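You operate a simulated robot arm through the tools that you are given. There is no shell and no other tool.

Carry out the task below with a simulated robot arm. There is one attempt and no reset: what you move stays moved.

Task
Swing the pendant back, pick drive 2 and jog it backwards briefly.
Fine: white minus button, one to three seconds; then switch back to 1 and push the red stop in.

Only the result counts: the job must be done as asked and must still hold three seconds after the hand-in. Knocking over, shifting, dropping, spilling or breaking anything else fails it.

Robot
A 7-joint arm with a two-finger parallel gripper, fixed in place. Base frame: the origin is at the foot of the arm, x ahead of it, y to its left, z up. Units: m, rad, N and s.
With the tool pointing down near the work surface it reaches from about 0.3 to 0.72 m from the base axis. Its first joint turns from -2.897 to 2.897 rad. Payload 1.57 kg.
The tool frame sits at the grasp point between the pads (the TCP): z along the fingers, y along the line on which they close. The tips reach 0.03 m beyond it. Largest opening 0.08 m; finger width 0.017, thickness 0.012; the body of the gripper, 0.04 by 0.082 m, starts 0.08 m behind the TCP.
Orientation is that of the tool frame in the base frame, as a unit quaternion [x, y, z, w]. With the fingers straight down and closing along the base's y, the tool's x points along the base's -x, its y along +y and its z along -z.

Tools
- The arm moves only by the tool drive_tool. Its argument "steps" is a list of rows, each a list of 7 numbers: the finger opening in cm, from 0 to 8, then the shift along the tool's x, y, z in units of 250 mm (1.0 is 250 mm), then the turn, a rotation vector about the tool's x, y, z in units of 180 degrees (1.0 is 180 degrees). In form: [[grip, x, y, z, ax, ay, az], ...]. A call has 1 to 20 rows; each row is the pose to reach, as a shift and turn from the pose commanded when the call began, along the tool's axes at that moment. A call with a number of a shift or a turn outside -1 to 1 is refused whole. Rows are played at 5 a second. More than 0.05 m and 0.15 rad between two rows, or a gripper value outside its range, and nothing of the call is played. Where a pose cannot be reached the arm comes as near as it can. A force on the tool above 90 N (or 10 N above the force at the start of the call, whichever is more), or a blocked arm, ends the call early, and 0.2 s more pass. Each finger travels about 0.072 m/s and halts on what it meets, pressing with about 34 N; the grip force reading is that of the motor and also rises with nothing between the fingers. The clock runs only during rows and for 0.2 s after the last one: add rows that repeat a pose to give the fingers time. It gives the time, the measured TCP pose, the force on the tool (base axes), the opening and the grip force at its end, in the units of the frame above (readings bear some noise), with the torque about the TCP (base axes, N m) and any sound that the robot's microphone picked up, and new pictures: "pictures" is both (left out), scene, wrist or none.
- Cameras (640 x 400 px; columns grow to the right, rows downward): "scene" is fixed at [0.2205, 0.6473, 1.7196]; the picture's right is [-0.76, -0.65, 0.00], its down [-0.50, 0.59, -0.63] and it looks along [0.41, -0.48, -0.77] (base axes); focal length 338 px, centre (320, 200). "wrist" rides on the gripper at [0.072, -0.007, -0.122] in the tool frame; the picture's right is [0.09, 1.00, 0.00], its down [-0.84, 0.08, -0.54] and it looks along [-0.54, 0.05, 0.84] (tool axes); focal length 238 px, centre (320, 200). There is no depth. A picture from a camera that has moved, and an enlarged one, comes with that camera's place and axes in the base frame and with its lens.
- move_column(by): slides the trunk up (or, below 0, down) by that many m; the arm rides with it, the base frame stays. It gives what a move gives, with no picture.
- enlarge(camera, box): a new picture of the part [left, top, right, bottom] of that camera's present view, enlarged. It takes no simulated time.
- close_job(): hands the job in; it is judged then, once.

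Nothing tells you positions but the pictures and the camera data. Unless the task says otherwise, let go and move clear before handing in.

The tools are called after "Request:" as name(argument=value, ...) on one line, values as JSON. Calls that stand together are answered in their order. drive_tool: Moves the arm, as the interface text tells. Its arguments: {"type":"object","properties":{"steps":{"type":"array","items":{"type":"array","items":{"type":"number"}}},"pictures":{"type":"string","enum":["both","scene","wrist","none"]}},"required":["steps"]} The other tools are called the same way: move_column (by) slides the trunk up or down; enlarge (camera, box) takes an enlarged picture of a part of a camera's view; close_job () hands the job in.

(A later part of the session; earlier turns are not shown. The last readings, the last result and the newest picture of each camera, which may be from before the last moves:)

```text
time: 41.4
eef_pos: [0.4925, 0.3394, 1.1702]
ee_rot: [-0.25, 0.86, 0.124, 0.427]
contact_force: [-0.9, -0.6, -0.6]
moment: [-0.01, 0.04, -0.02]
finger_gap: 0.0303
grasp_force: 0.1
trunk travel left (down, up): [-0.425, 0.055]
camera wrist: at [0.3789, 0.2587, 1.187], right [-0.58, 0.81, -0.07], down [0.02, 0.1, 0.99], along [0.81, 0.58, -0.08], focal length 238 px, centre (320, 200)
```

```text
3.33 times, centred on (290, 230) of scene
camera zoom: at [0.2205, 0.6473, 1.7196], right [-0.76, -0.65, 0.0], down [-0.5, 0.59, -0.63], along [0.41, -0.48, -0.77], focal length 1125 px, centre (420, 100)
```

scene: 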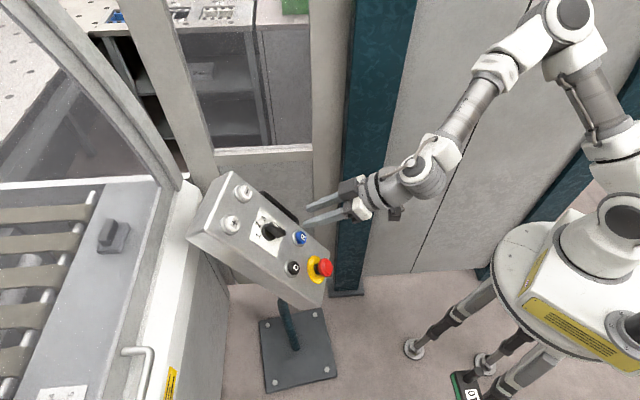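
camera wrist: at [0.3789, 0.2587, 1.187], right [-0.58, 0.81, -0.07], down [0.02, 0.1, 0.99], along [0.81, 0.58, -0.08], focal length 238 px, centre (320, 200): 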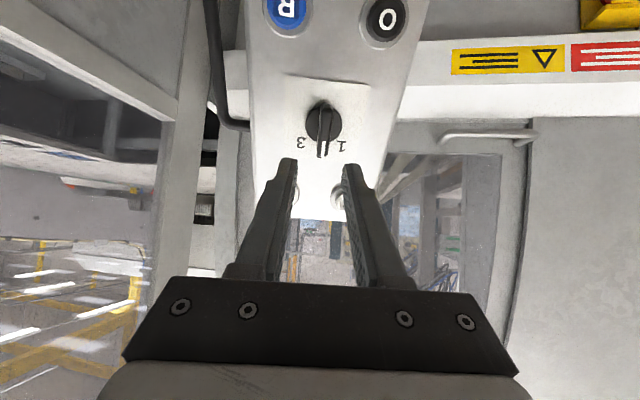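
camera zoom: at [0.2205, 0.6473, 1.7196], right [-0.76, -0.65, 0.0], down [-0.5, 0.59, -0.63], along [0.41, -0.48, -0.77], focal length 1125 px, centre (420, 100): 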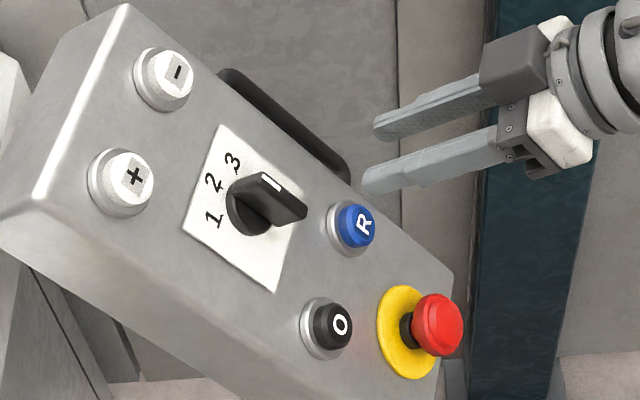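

The knob reads 2 and the pendant hasn't moved. Next I'll close the fingers and move in front of the white minus button, still clear of it.

Request:
drive_tool(steps=[[2, -0.08, -0.036, 0, 0, 0, 0], [1, -0.16, -0.072, 0, 0, 0, 0], [0, -0.24, -0.11, 0, 0, 0, 0], [0, -0.32, -0.146, 0, 0, 0, 0], [0, -0.384, -0.176, 0.05, 0, 0, 0], [0, -0.384, -0.176, 0.12, 0, 0, 0], [0, -0.384, -0.176, 0.12, 0, 0, 0]])

Request:
enlarge(camera="wrist", box=[220, 60, 440, 240])

Request:
enlarge(camera="scene", box=[190, 150, 350, 270])

```text
time: 43.0
eef_pos: [0.5858, 0.3488, 1.2274]
ee_rot: [-0.25, 0.86, 0.124, 0.428]
contact_force: [0.3, 0.2, -0.2]
moment: [0.01, 0.01, 0.01]
finger_gap: 0.0001
grasp_force: 20.9
trunk travel left (down, up): [-0.425, 0.055]
camera wrist: at [0.4717, 0.2682, 1.2437], right [-0.58, 0.81, -0.07], down [0.02, 0.1, 0.99], along [0.81, 0.58, -0.08], focal length 238 px, centre (320, 200)
```

scene: 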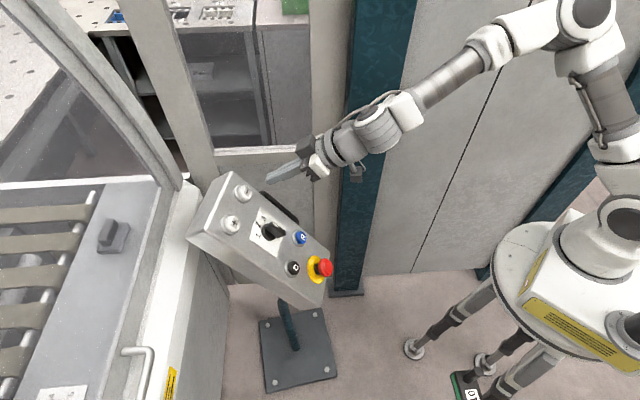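
wrist: 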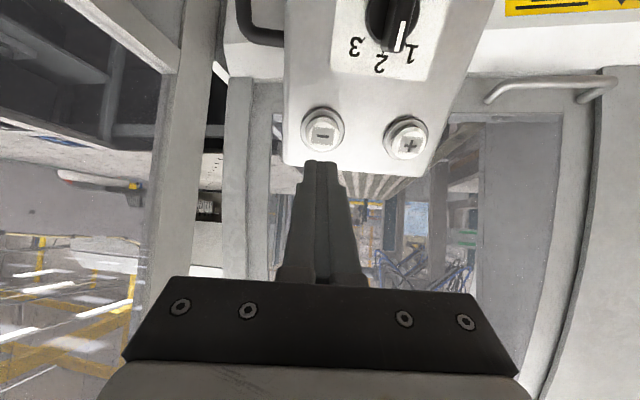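

```text
2.22 times, centred on (330, 150) of wrist
camera zoom: at [0.4717, 0.2682, 1.2437], right [-0.58, 0.81, -0.07], down [0.02, 0.1, 0.99], along [0.81, 0.58, -0.08], focal length 530 px, centre (298, 311)
```

zoom: 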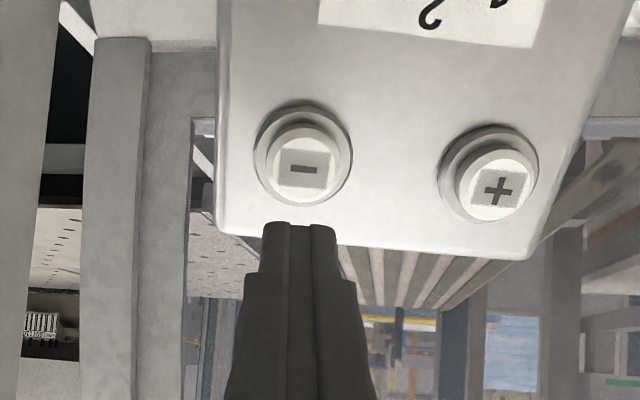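

```text
3.33 times, centred on (270, 210) of scene
camera zoom: at [0.2205, 0.6473, 1.7196], right [-0.76, -0.65, 0.0], down [-0.5, 0.59, -0.63], along [0.41, -0.48, -0.77], focal length 1125 px, centre (487, 167)
```

zoom: 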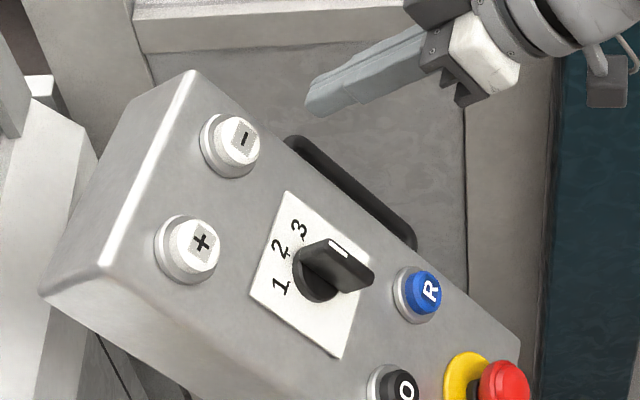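

The minus button is straight ahead, about 75 mm from the tips and slightly to +y. I'll move close without touching, to gauge the last distance.

Request:
drive_tool(steps=[[0, -0.001, 0.004, 0.06, 0, 0, 0], [0, -0.002, 0.007, 0.12, 0, 0, 0], [0, -0.002, 0.007, 0.18, 0, 0, 0], [0, -0.002, 0.007, 0.22, 0, 0, 0], [0, -0.002, 0.007, 0.22, 0, 0, 0]])

Request:
enlarge(camera="wrist", box=[260, 100, 380, 200])

Request:
enlarge(camera="scene", box=[210, 160, 290, 220])

```text
time: 44.2
eef_pos: [0.62, 0.3723, 1.1948]
ee_rot: [-0.25, 0.86, 0.123, 0.427]
contact_force: [-0.6, 0.2, 0.5]
moment: [-0.01, 0.02, 0.0]
finger_gap: 0.0001
grasp_force: 21.2
trunk travel left (down, up): [-0.425, 0.055]
camera wrist: at [0.5067, 0.2931, 1.2116], right [-0.58, 0.81, -0.07], down [0.02, 0.1, 0.99], along [0.81, 0.58, -0.08], focal length 238 px, centre (320, 200)
```

scene: 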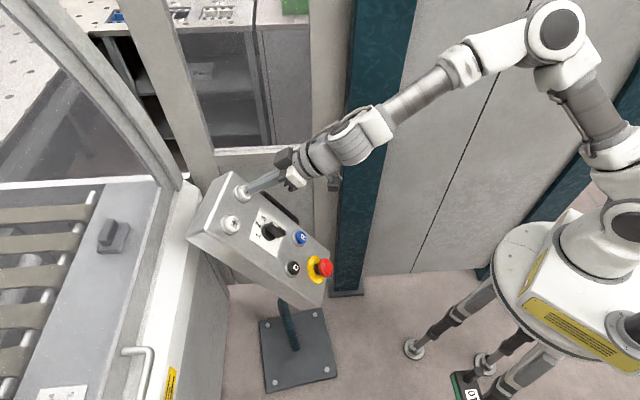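
wrist: 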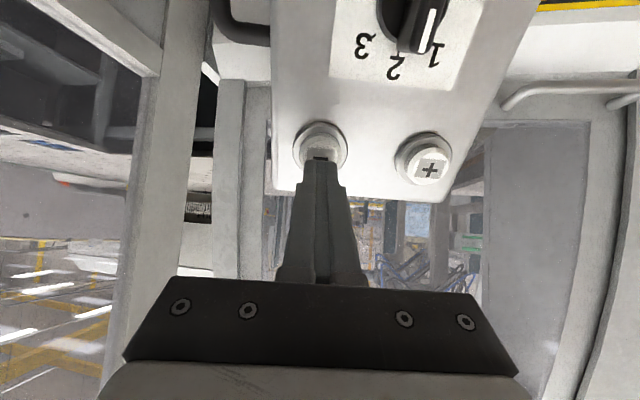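

```text
4.00 times, centred on (320, 150) of wrist
camera zoom: at [0.5067, 0.2931, 1.2116], right [-0.58, 0.81, -0.07], down [0.02, 0.1, 0.99], along [0.81, 0.58, -0.08], focal length 953 px, centre (320, 400)
```

zoom: 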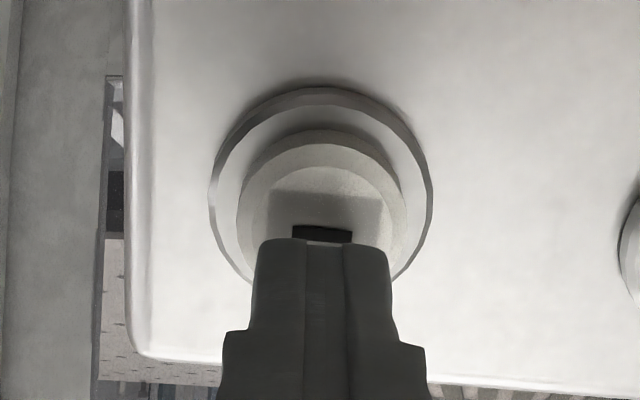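

```text
6.67 times, centred on (250, 190) of scene
camera zoom: at [0.2205, 0.6473, 1.7196], right [-0.76, -0.65, 0.0], down [-0.5, 0.59, -0.63], along [0.41, -0.48, -0.77], focal length 2250 px, centre (787, 267)
```

zoom: 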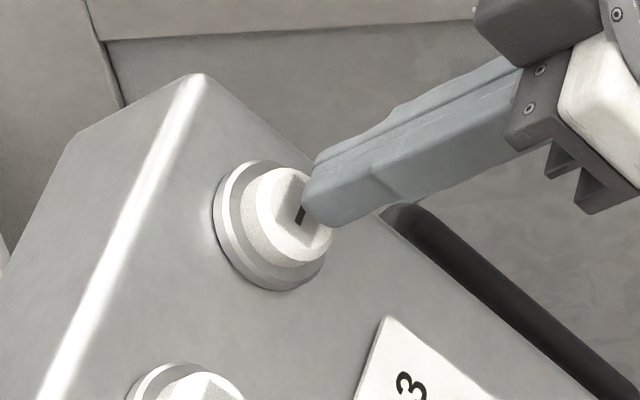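

The parallax from the two views puts the cap about 21 mm ahead of the tips. I'll press in a single call, hold for about 1.7 s, and retract.

Request:
drive_tool(steps=[[0, 0, 0, 0.064, 0, 0, 0], [0, 0, 0, 0.136, 0, 0, 0], [0, 0, 0, 0.136, 0, 0, 0], [0, 0, 0, 0.136, 0, 0, 0], [0, 0, 0, 0.136, 0, 0, 0], [0, 0, 0, 0.136, 0, 0, 0], [0, 0, 0, 0.136, 0, 0, 0], [0, 0, 0, 0.136, 0, 0, 0], [0, 0, 0, 0.136, 0, 0, 0], [0, 0, 0, 0.136, 0, 0, 0], [0, 0, 0, 0.0, 0, 0, 0], [0, 0, 0, -0.08, 0, 0, 0]])

Request:
enlarge(camera="scene", box=[190, 150, 350, 270])

Request:
enlarge(camera="wrist", box=[220, 0, 440, 180])

```text
time: 46.8
eef_pos: [0.6047, 0.3671, 1.2042]
ee_rot: [-0.251, 0.86, 0.125, 0.426]
contact_force: [-0.1, 1.2, -0.1]
moment: [0.0, 0.03, -0.04]
finger_gap: 0.0
grasp_force: 21.9
trunk travel left (down, up): [-0.425, 0.055]
heard: click
camera wrist: at [0.4902, 0.2851, 1.2226], right [-0.58, 0.81, -0.07], down [0.02, 0.1, 0.99], along [0.81, 0.58, -0.08], focal length 238 px, centre (320, 200)
```

scene: 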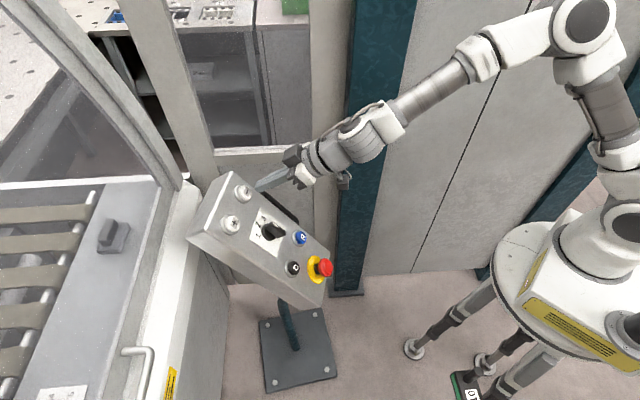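
wrist: 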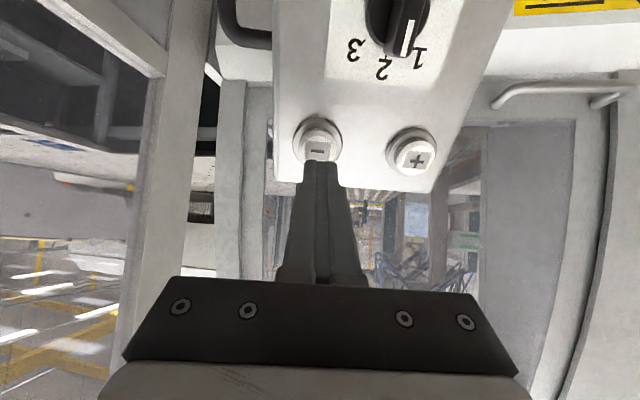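

```text
3.33 times, centred on (270, 210) of scene
camera zoom: at [0.2205, 0.6473, 1.7196], right [-0.76, -0.65, 0.0], down [-0.5, 0.59, -0.63], along [0.41, -0.48, -0.77], focal length 1125 px, centre (487, 167)
```

zoom: 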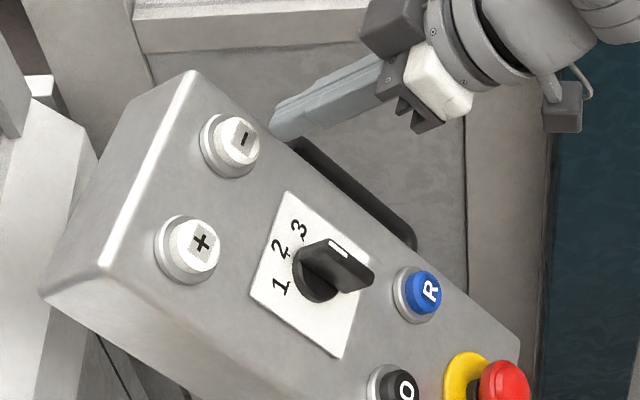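

```text
2.22 times, centred on (330, 90) of wrist
camera zoom: at [0.4902, 0.2851, 1.2226], right [-0.58, 0.81, -0.07], down [0.02, 0.1, 0.99], along [0.81, 0.58, -0.08], focal length 530 px, centre (298, 444)
```

zoom: 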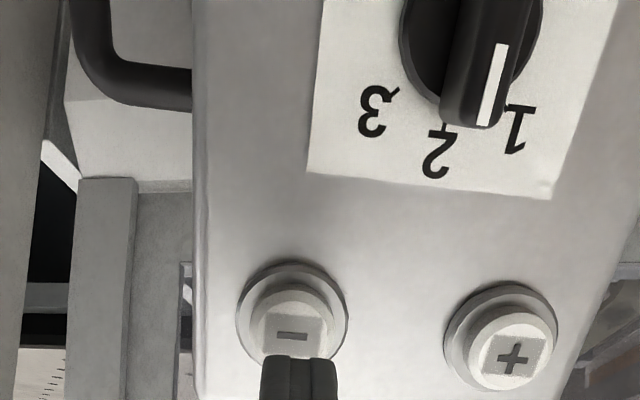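

I heard a click, and the minus button was held for roughly 1.7 s and released. The knob still reads 2. Next I'll go back in front of the knob to turn it to 1.

Request:
drive_tool(steps=[[0, 0, 0, -0.13, 0, 0, 0], [1, 0.05, 0.02, -0.26, 0, 0, 0], [2, 0.13, 0.056, -0.26, 0, 0, 0], [3, 0.22, 0.096, -0.26, 0, 0, 0], [3, 0.3, 0.132, -0.26, 0, 0, 0], [3, 0.386, 0.169, -0.26, 0, 0, 0], [3, 0.386, 0.169, -0.16, 0, 0, 0], [3, 0.386, 0.169, -0.06, 0, 0, 0], [3, 0.386, 0.169, -0.06, 0, 0, 0]])

Request:
enlarge(camera="wrist", box=[220, 60, 440, 240])

Request:
enlarge(camera="scene", box=[210, 170, 370, 290])

```text
time: 48.8
eef_pos: [0.5238, 0.3616, 1.1414]
ee_rot: [-0.251, 0.86, 0.124, 0.427]
contact_force: [0.4, 0.0, -0.1]
moment: [0.01, 0.0, 0.01]
finger_gap: 0.0298
grasp_force: 0.0
trunk travel left (down, up): [-0.425, 0.055]
camera wrist: at [0.4095, 0.282, 1.157], right [-0.58, 0.81, -0.07], down [0.02, 0.11, 0.99], along [0.81, 0.58, -0.08], focal length 238 px, centre (320, 200)
```

scene: 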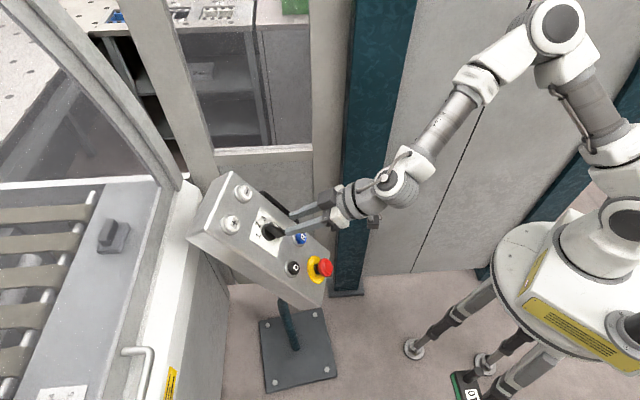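
wrist: 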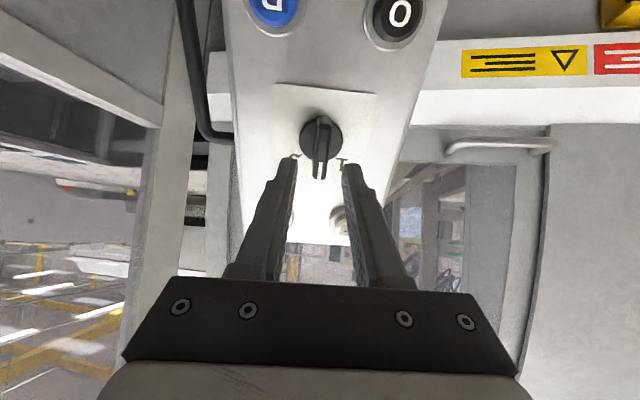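

```text
2.22 times, centred on (330, 150) of wrist
camera zoom: at [0.4095, 0.282, 1.157], right [-0.58, 0.81, -0.07], down [0.02, 0.11, 0.99], along [0.81, 0.58, -0.08], focal length 530 px, centre (298, 311)
```

zoom: 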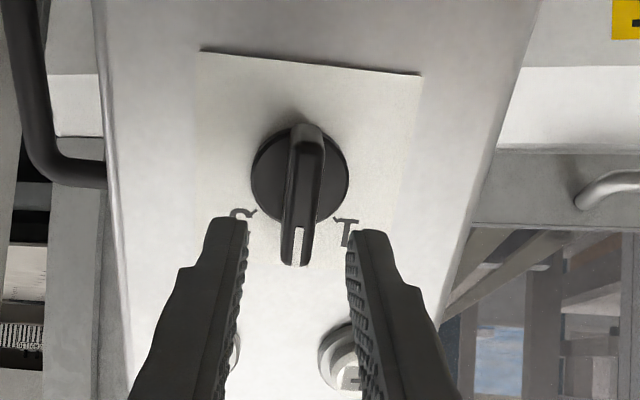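

```text
3.33 times, centred on (290, 230) of scene
camera zoom: at [0.2205, 0.6473, 1.7196], right [-0.76, -0.65, 0.0], down [-0.5, 0.59, -0.63], along [0.41, -0.48, -0.77], focal length 1125 px, centre (420, 100)
```

zoom: 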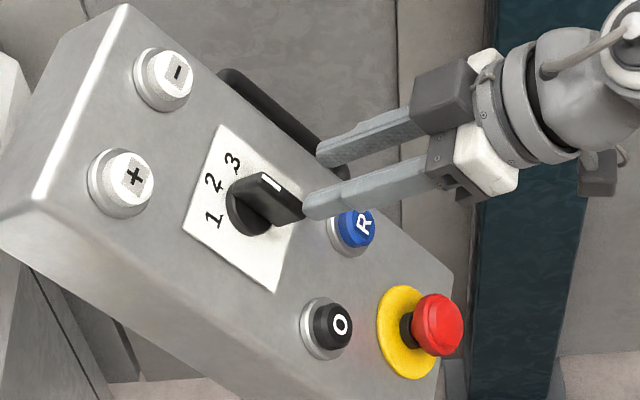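

Request:
drive_tool(steps=[[3, 0.006, 0.003, 0.06, 0, 0, 0], [3, 0.012, 0.005, 0.12, 0, 0, 0], [3, 0.012, 0.005, 0.17, 0, 0, 0], [3, 0.012, 0.005, 0.2, 0, 0, 0], [2, 0.012, 0.005, 0.2, 0, 0, 0], [0.8, 0.012, 0.005, 0.2, 0, 0, 0], [0.8, 0.012, 0.005, 0.2, 0, 0, 0], [0.8, 0.012, 0.005, 0.2, 0, 0, 0]])

Request:
enlarge(camera="wrist", box=[220, 60, 440, 240])

```text
time: 50.6
eef_pos: [0.5553, 0.3843, 1.1082]
ee_rot: [-0.25, 0.86, 0.123, 0.428]
contact_force: [1.6, -1.5, 0.1]
moment: [-0.27, -0.42, -0.65]
finger_gap: 0.0122
grasp_force: 29.5
trunk travel left (down, up): [-0.425, 0.055]
camera wrist: at [0.4415, 0.3039, 1.1241], right [-0.58, 0.81, -0.07], down [0.02, 0.11, 0.99], along [0.81, 0.58, -0.08], focal length 238 px, centre (320, 200)
```

scene: 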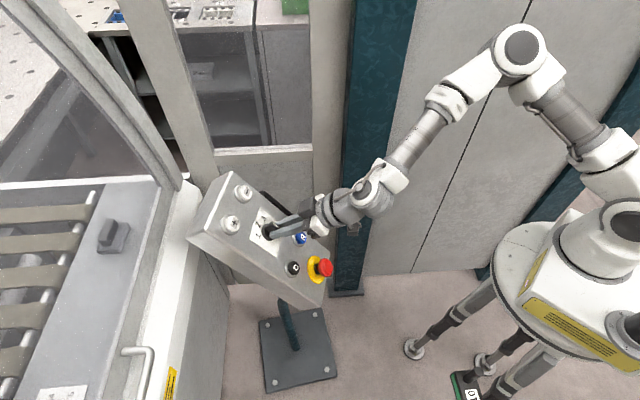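
wrist: 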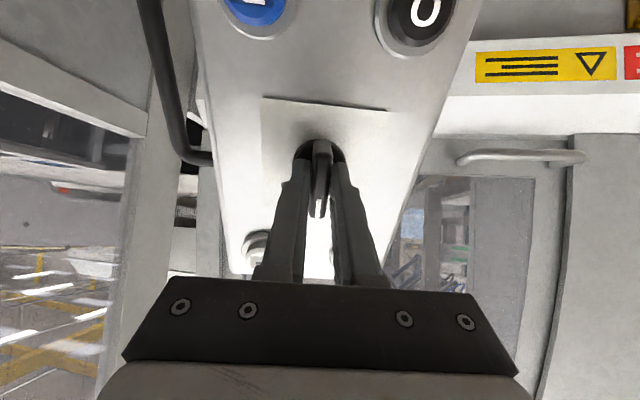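

```text
2.22 times, centred on (330, 150) of wrist
camera zoom: at [0.4415, 0.3039, 1.1241], right [-0.58, 0.81, -0.07], down [0.02, 0.11, 0.99], along [0.81, 0.58, -0.08], focal length 530 px, centre (298, 311)
```

zoom: 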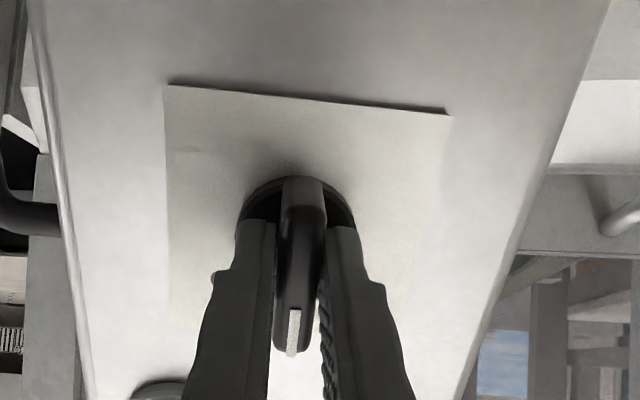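

It's gripped with almost no side load. I'll turn it −45° back to 1, then release and back off.

Request:
drive_tool(steps=[[0.8, 0, 0, 0, 0, 0, -0.042], [0.8, 0, 0, 0, 0, 0, -0.084], [0.8, 0, 0, 0, 0, 0, -0.126], [0.8, 0, 0, 0, 0, 0, -0.168], [0.8, 0, 0, 0, 0, 0, -0.21], [0.8, 0, 0, 0, 0, 0, -0.252], [0.8, 0, 0, 0, 0, 0, -0.252]], pictures="wrist")

Request:
enlarge(camera="scene", box=[210, 170, 370, 290])

```text
time: 52.2
eef_pos: [0.5566, 0.3825, 1.1078]
ee_rot: [-0.563, 0.696, -0.051, 0.443]
contact_force: [17.3, 5.5, 11.9]
moment: [0.28, 0.02, -0.55]
finger_gap: 0.0121
grasp_force: 29.0
trunk travel left (down, up): [-0.425, 0.055]
camera wrist: at [0.4822, 0.2694, 1.1451], right [-0.73, 0.29, -0.62], down [-0.44, 0.49, 0.75], along [0.52, 0.82, -0.23], focal length 238 px, centre (320, 200)
```

wrist: 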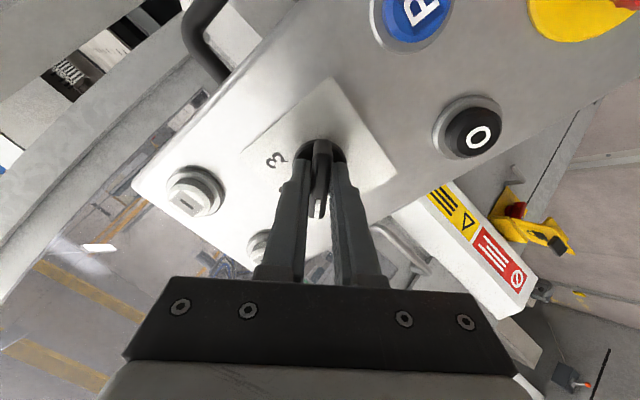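

```text
3.33 times, centred on (290, 230) of scene
camera zoom: at [0.2205, 0.6473, 1.7196], right [-0.76, -0.65, 0.0], down [-0.5, 0.59, -0.63], along [0.41, -0.48, -0.77], focal length 1125 px, centre (420, 100)
```

zoom: 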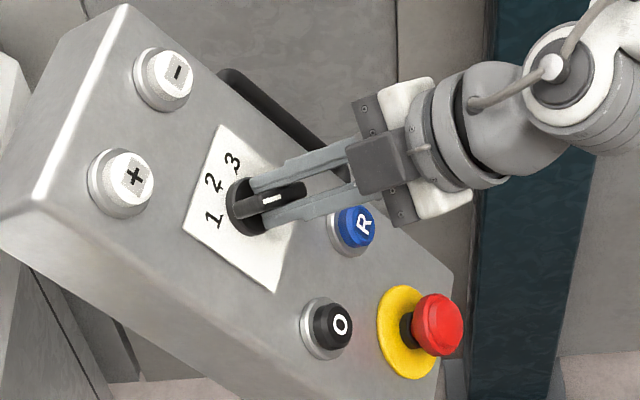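

Request:
drive_tool(steps=[[2, 0, 0, 0, 0, 0, 0], [3, 0, 0, 0, 0, 0, 0], [3, 0, 0, -0.06, 0, 0, 0], [3, 0, 0, -0.18, 0, 0, 0], [3, 0, 0, -0.3, 0, 0, 0.042], [3, 0, 0, -0.4, 0, 0, 0.084], [3, 0, 0, -0.45, 0, 0, 0.126], [2, 0, 0, -0.45, 0, 0, 0.168], [1, 0, 0, -0.45, 0, 0, 0.21], [0, 0, 0, -0.45, 0, 0, 0.252], [0, 0, 0, -0.45, 0, 0, 0.252]])

Request:
enlarge(camera="wrist", box=[220, 0, 440, 180])

Request:
enlarge(camera="scene", box=[210, 170, 370, 290])

```text
time: 54.6
eef_pos: [0.4791, 0.3333, 1.1733]
ee_rot: [-0.25, 0.86, 0.125, 0.427]
contact_force: [-0.4, 0.1, 0.5]
moment: [0.04, -0.02, 0.01]
finger_gap: 0.0
grasp_force: 21.9
trunk travel left (down, up): [-0.425, 0.055]
camera wrist: at [0.3659, 0.2532, 1.1906], right [-0.58, 0.81, -0.07], down [0.02, 0.1, 0.99], along [0.81, 0.58, -0.08], focal length 238 px, centre (320, 200)
```

scene: 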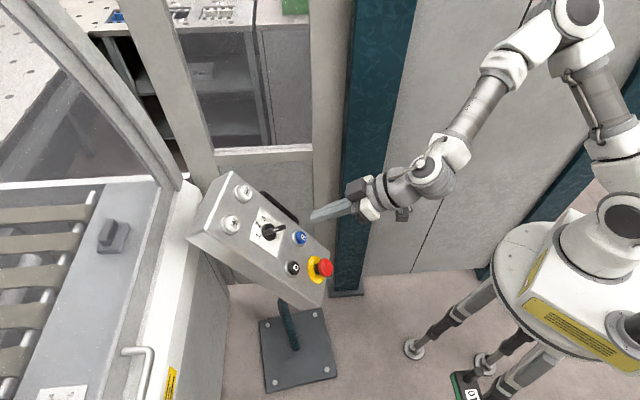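
wrist: 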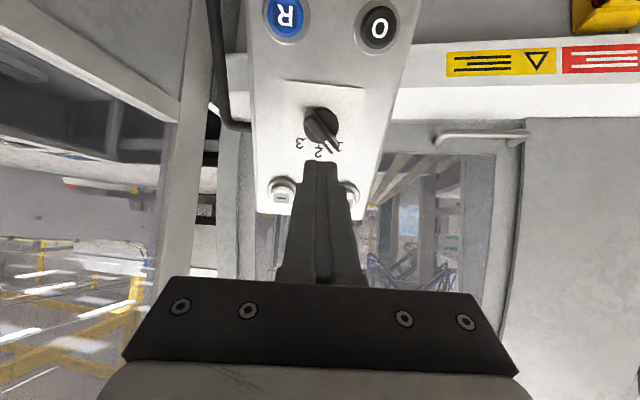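

```text
2.22 times, centred on (330, 90) of wrist
camera zoom: at [0.3659, 0.2532, 1.1906], right [-0.58, 0.81, -0.07], down [0.02, 0.1, 0.99], along [0.81, 0.58, -0.08], focal length 530 px, centre (298, 444)
```

zoom: 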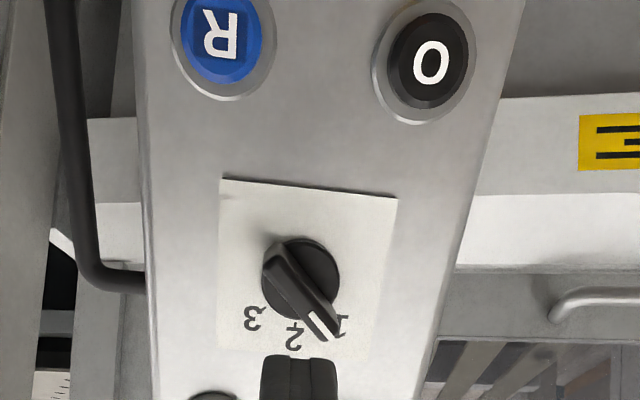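

```text
3.33 times, centred on (290, 230) of scene
camera zoom: at [0.2205, 0.6473, 1.7196], right [-0.76, -0.65, 0.0], down [-0.5, 0.59, -0.63], along [0.41, -0.48, -0.77], focal length 1125 px, centre (420, 100)
```

zoom: 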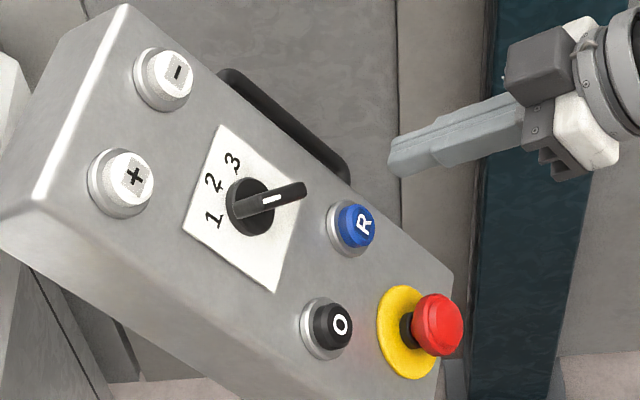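

The selector is back at 1, and the pendant is unmoved. Next I'll slide down the panel, at stand-off, to face the red stop.

Request:
drive_tool(steps=[[0, 0.1, 0, 0, 0, 0, 0], [0, 0.2, 0, 0, 0, 0, 0], [0, 0.3, 0.001, 0, 0, 0, 0], [0, 0.4, 0.002, 0, 0, 0, 0], [0, 0.5, 0.003, 0, 0, 0, 0], [0, 0.6, 0.004, 0, 0, 0, 0], [0, 0.7, 0.005, 0, 0, 0, 0], [0, 0.712, 0.006, 0, 0, 0, 0], [0, 0.712, 0.006, 0, 0, 0, 0]])

Request:
enlarge(camera="wrist", box=[220, 40, 440, 220])

Request:
enlarge(camera="scene", box=[250, 210, 410, 330])

```text
time: 56.6
eef_pos: [0.3901, 0.2775, 1.0325]
ee_rot: [-0.25, 0.86, 0.124, 0.427]
contact_force: [-0.7, -0.3, -0.3]
moment: [-0.02, 0.01, 0.0]
finger_gap: 0.0
grasp_force: 21.6
trunk travel left (down, up): [-0.425, 0.055]
camera wrist: at [0.2752, 0.1978, 1.0497], right [-0.58, 0.81, -0.07], down [0.02, 0.1, 0.99], along [0.81, 0.58, -0.08], focal length 238 px, centre (320, 200)
```

scene: 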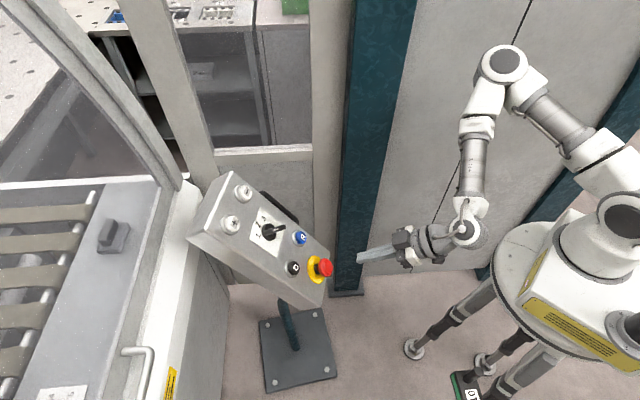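
wrist: 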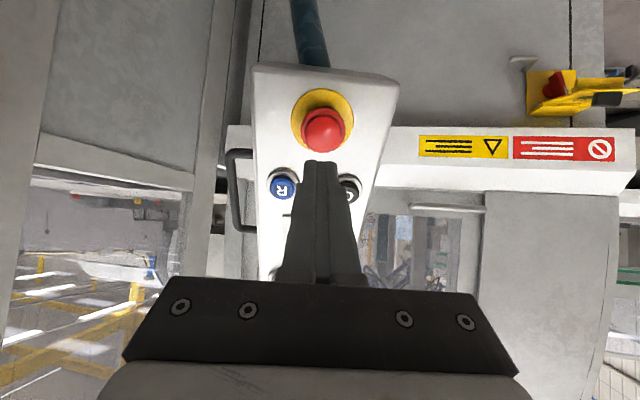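

```text
2.22 times, centred on (330, 130) of wrist
camera zoom: at [0.2752, 0.1978, 1.0497], right [-0.58, 0.81, -0.07], down [0.02, 0.1, 0.99], along [0.81, 0.58, -0.08], focal length 530 px, centre (298, 356)
```

zoom: 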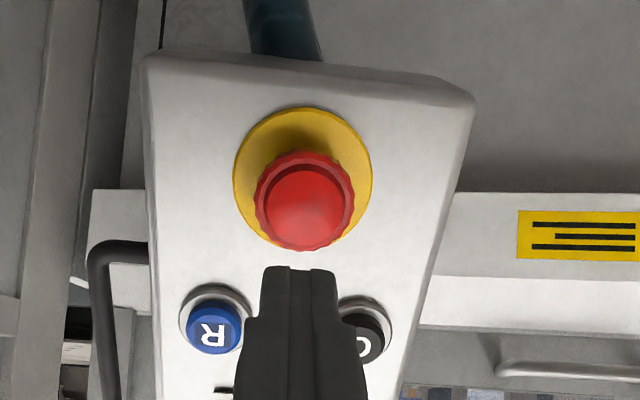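

```text
3.33 times, centred on (330, 270) of scene
camera zoom: at [0.2205, 0.6473, 1.7196], right [-0.76, -0.65, 0.0], down [-0.5, 0.59, -0.63], along [0.41, -0.48, -0.77], focal length 1125 px, centre (287, -33)
```

zoom: 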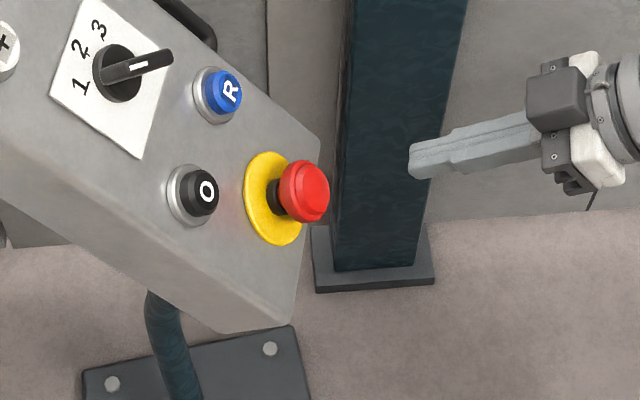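

The stop's head is about 80 mm ahead, offset a few millimetres. I'll approach to just short of it.

Request:
drive_tool(steps=[[0, 0.005, 0.005, 0.08, 0, 0, 0], [0, 0.01, 0.009, 0.16, 0, 0, 0], [0, 0.01, 0.009, 0.24, 0, 0, 0], [0, 0.01, 0.009, 0.24, 0, 0, 0]])

Request:
enlarge(camera="wrist", box=[220, 40, 440, 220])

Request:
enlarge(camera="scene", box=[250, 210, 410, 330])

```text
time: 57.6
eef_pos: [0.4258, 0.3041, 0.9953]
ee_rot: [-0.251, 0.86, 0.124, 0.427]
contact_force: [1.0, 0.1, 0.7]
moment: [0.0, 0.02, 0.03]
finger_gap: 0.0001
grasp_force: 21.5
trunk travel left (down, up): [-0.425, 0.055]
camera wrist: at [0.3123, 0.2239, 1.0119], right [-0.58, 0.81, -0.07], down [0.02, 0.1, 0.99], along [0.81, 0.58, -0.08], focal length 238 px, centre (320, 200)
```

scene: 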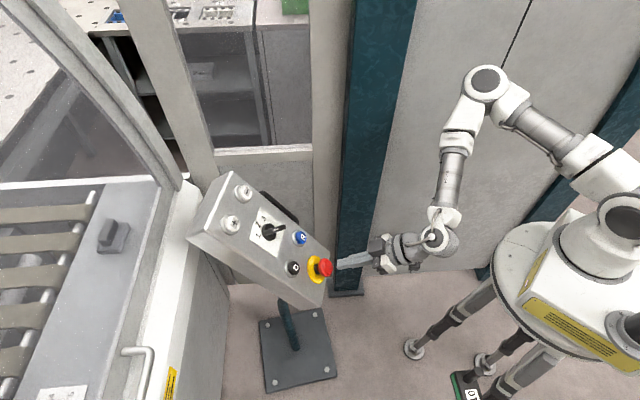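
wrist: 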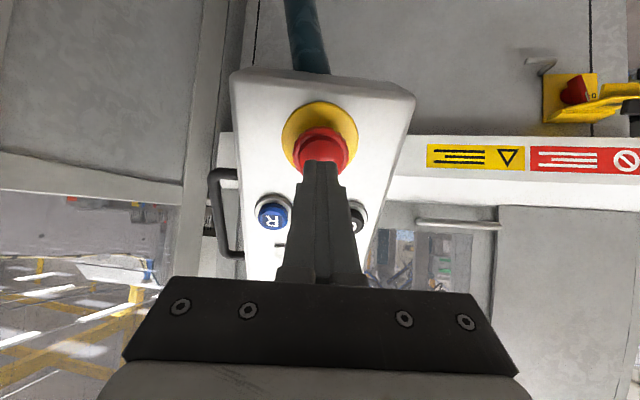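

```text
2.22 times, centred on (330, 130) of wrist
camera zoom: at [0.3123, 0.2239, 1.0119], right [-0.58, 0.81, -0.07], down [0.02, 0.1, 0.99], along [0.81, 0.58, -0.08], focal length 530 px, centre (298, 356)
```

zoom: 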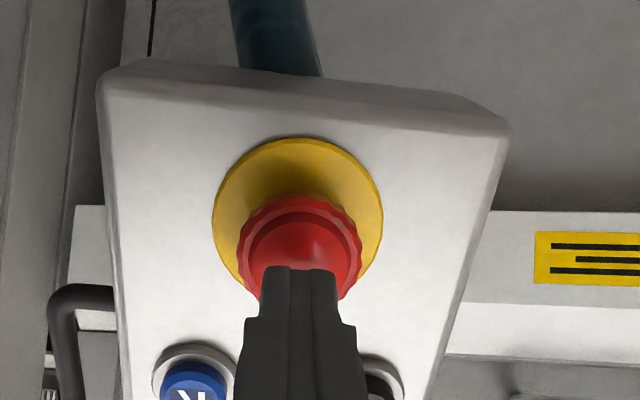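

```text
3.33 times, centred on (330, 270) of scene
camera zoom: at [0.2205, 0.6473, 1.7196], right [-0.76, -0.65, 0.0], down [-0.5, 0.59, -0.63], along [0.41, -0.48, -0.77], focal length 1125 px, centre (287, -33)
```

zoom: 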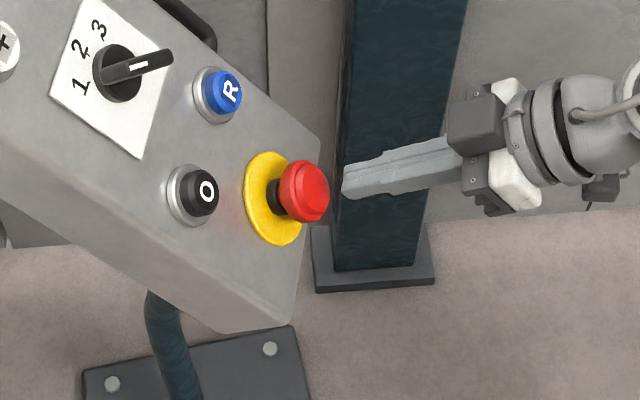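

Request:
drive_tool(steps=[[0, 0, 0, 0.04, 0, 0, 0], [0, 0, 0, 0.08, 0, 0, 0], [0, 0, 0, 0.11, 0, 0, 0], [0, 0, 0, 0.13, 0, 0, 0], [0, 0, 0, 0.15, 0, 0, 0], [0, 0, 0, 0.15, 0, 0, 0]])

Request:
enlarge(camera="scene", box=[250, 210, 410, 330])

```text
time: 59.0
eef_pos: [0.4461, 0.3175, 0.9742]
ee_rot: [-0.25, 0.859, 0.126, 0.429]
contact_force: [-40.1, -44.2, 40.1]
moment: [-0.35, 0.38, -0.76]
finger_gap: 0.0002
grasp_force: 21.3
trunk travel left (down, up): [-0.425, 0.055]
camera wrist: at [0.3327, 0.2369, 0.991], right [-0.58, 0.81, -0.07], down [0.02, 0.1, 0.99], along [0.81, 0.58, -0.07], focal length 238 px, centre (320, 200)
```

scene: 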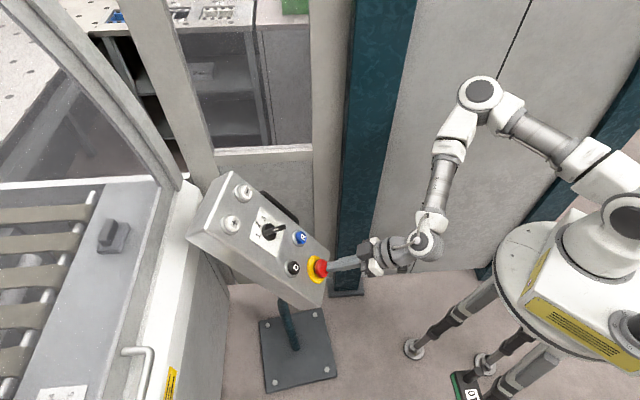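
wrist: 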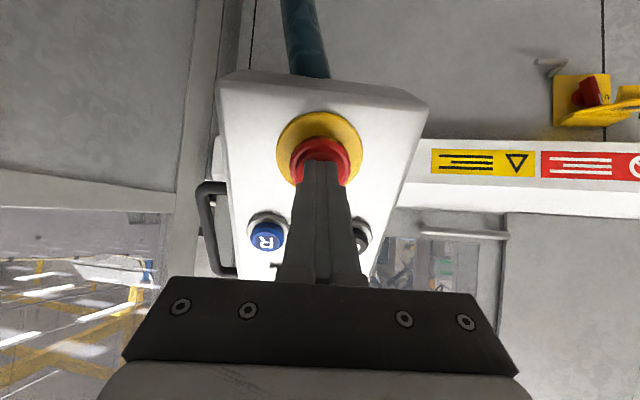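

```text
3.33 times, centred on (330, 270) of scene
camera zoom: at [0.2205, 0.6473, 1.7196], right [-0.76, -0.65, 0.0], down [-0.5, 0.59, -0.63], along [0.41, -0.48, -0.77], focal length 1125 px, centre (287, -33)
```

zoom: 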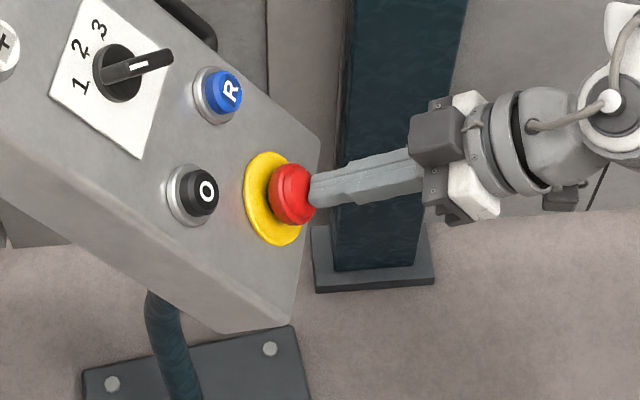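

The head has gone in about 12 mm and the reaction is ~70 N, so it's bottomed. I'll back off and see whether it stays latched.

Request:
drive_tool(steps=[[0, 0, 0, 0.06, 0, 0, 0], [0, 0, 0, -0.04, 0, 0, 0], [0, 0, 0, -0.2, 0, 0, 0], [0, 0, 0, -0.36, 0, 0, 0], [0, 0, 0, -0.36, 0, 0, 0]])

Request:
enlarge(camera="scene", box=[250, 210, 410, 330])

Request:
enlarge(camera="wrist", box=[220, 40, 440, 220])

Request:
enlarge(camera="scene", box=[210, 170, 370, 290])

```text
time: 59.3
eef_pos: [0.4455, 0.3168, 0.9763]
ee_rot: [-0.251, 0.858, 0.127, 0.429]
contact_force: [-53.6, -56.5, 60.6]
moment: [-0.42, 0.17, -0.98]
finger_gap: 0.0
grasp_force: 21.5
trunk travel left (down, up): [-0.425, 0.055]
stopped in row 1: the force on the tool passed its limit at 100 N (the readings are from after the stop); the commanded pose is now the measured one
camera wrist: at [0.3306, 0.2365, 0.9921], right [-0.58, 0.81, -0.07], down [0.02, 0.1, 0.99], along [0.81, 0.58, -0.07], focal length 238 px, centre (320, 200)
```

scene: 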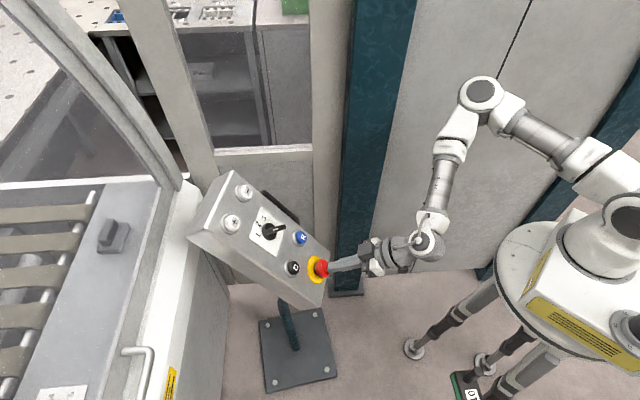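
wrist: 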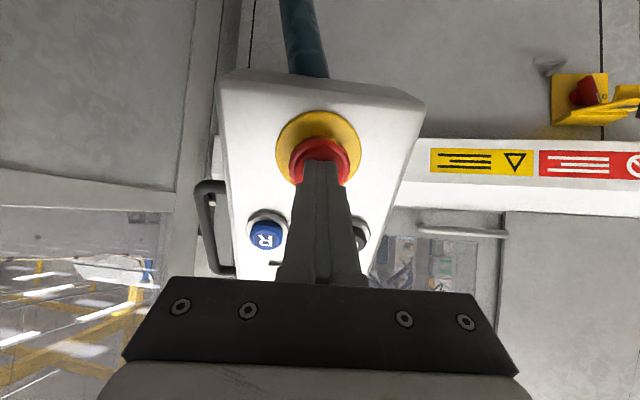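

```text
3.33 times, centred on (330, 270) of scene
camera zoom: at [0.2205, 0.6473, 1.7196], right [-0.76, -0.65, 0.0], down [-0.5, 0.59, -0.63], along [0.41, -0.48, -0.77], focal length 1125 px, centre (287, -33)
```

zoom: 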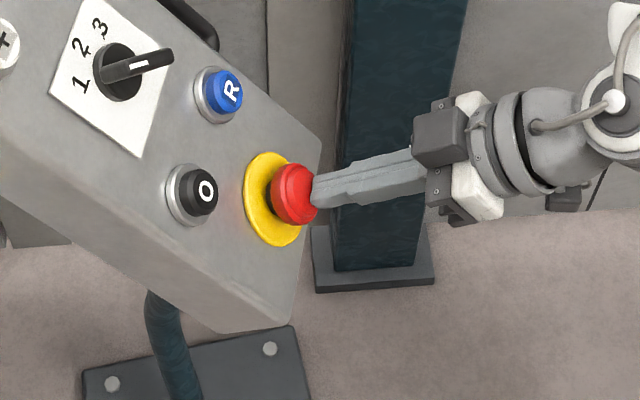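

```text
2.22 times, centred on (330, 130) of wrist
camera zoom: at [0.3306, 0.2365, 0.9921], right [-0.58, 0.81, -0.07], down [0.02, 0.1, 0.99], along [0.81, 0.58, -0.07], focal length 530 px, centre (298, 356)
```

zoom: 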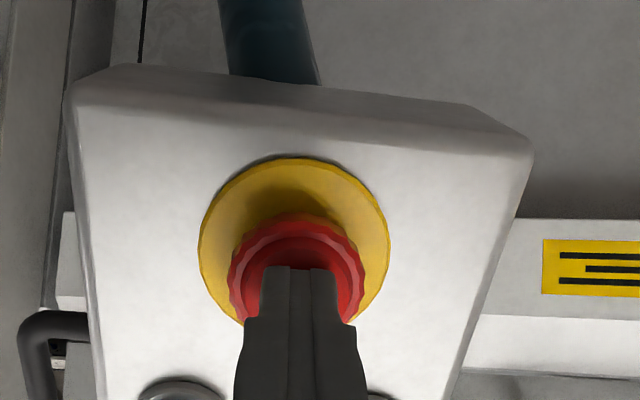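

```text
3.33 times, centred on (290, 230) of scene
camera zoom: at [0.2205, 0.6473, 1.7196], right [-0.76, -0.65, 0.0], down [-0.5, 0.59, -0.63], along [0.41, -0.48, -0.77], focal length 1125 px, centre (420, 100)
```

zoom: 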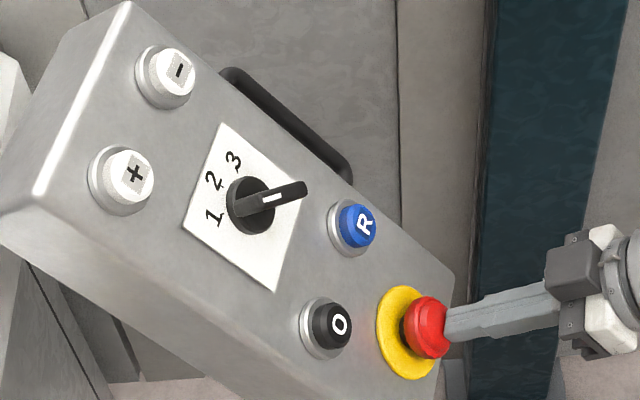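

The force was still building when I reversed, so that call stopped early. I'll retract now from the measured pose.

Request:
drive_tool(steps=[[0, 0, 0, -0.06, 0, 0, 0], [0, 0, 0, -0.16, 0, 0, 0], [0, 0, 0, -0.28, 0, 0, 0], [0, 0, 0, -0.4, 0, 0, 0], [0, 0, 0, -0.4, 0, 0, 0]])

Request:
enlarge(camera="scene", box=[250, 210, 410, 330])

Request:
enlarge(camera="wrist", box=[220, 40, 440, 220])

Request:
enlarge(camera="scene", box=[210, 170, 370, 290])

```text
time: 60.5
eef_pos: [0.3845, 0.2782, 1.0316]
ee_rot: [-0.25, 0.86, 0.125, 0.426]
contact_force: [-0.8, -0.2, 0.3]
moment: [0.02, 0.05, 0.03]
finger_gap: 0.0
grasp_force: 21.2
trunk travel left (down, up): [-0.425, 0.055]
camera wrist: at [0.27, 0.1976, 1.0481], right [-0.58, 0.81, -0.07], down [0.02, 0.11, 0.99], along [0.81, 0.58, -0.08], focal length 238 px, centre (320, 200)
```

scene: 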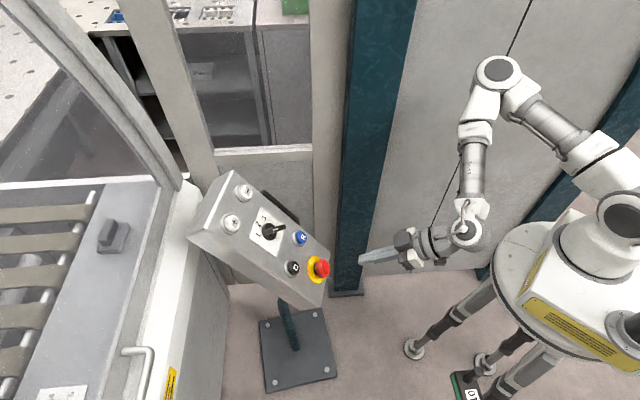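
wrist: 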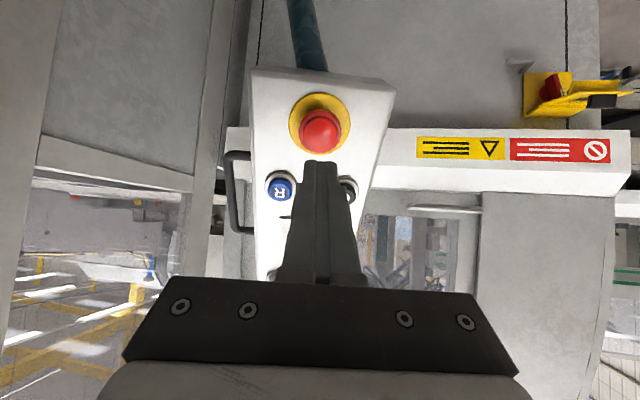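

```text
3.33 times, centred on (330, 270) of scene
camera zoom: at [0.2205, 0.6473, 1.7196], right [-0.76, -0.65, 0.0], down [-0.5, 0.59, -0.63], along [0.41, -0.48, -0.77], focal length 1125 px, centre (287, -33)
```

zoom: 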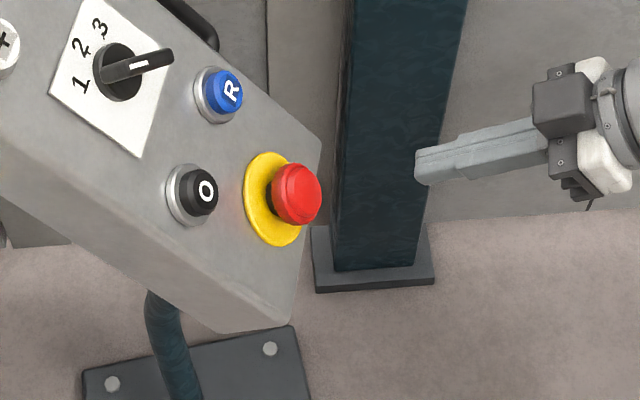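

```text
2.22 times, centred on (330, 130) of wrist
camera zoom: at [0.27, 0.1976, 1.0481], right [-0.58, 0.81, -0.07], down [0.02, 0.11, 0.99], along [0.81, 0.58, -0.08], focal length 530 px, centre (298, 356)
```

zoom: 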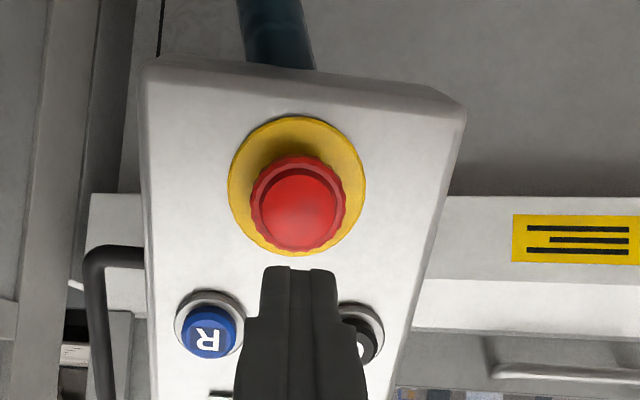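

```text
3.33 times, centred on (290, 230) of scene
camera zoom: at [0.2205, 0.6473, 1.7196], right [-0.76, -0.65, 0.0], down [-0.5, 0.59, -0.63], along [0.41, -0.48, -0.77], focal length 1125 px, centre (420, 100)
```

zoom: 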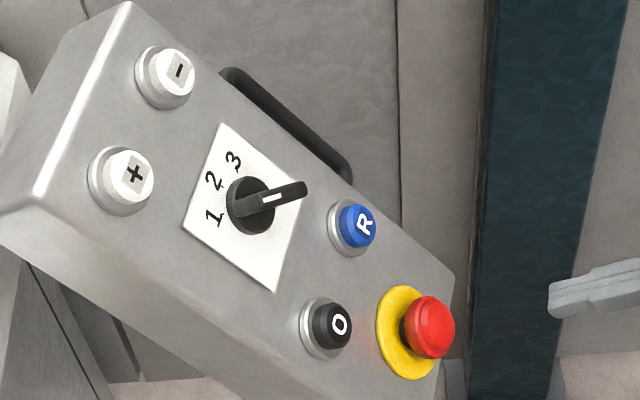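

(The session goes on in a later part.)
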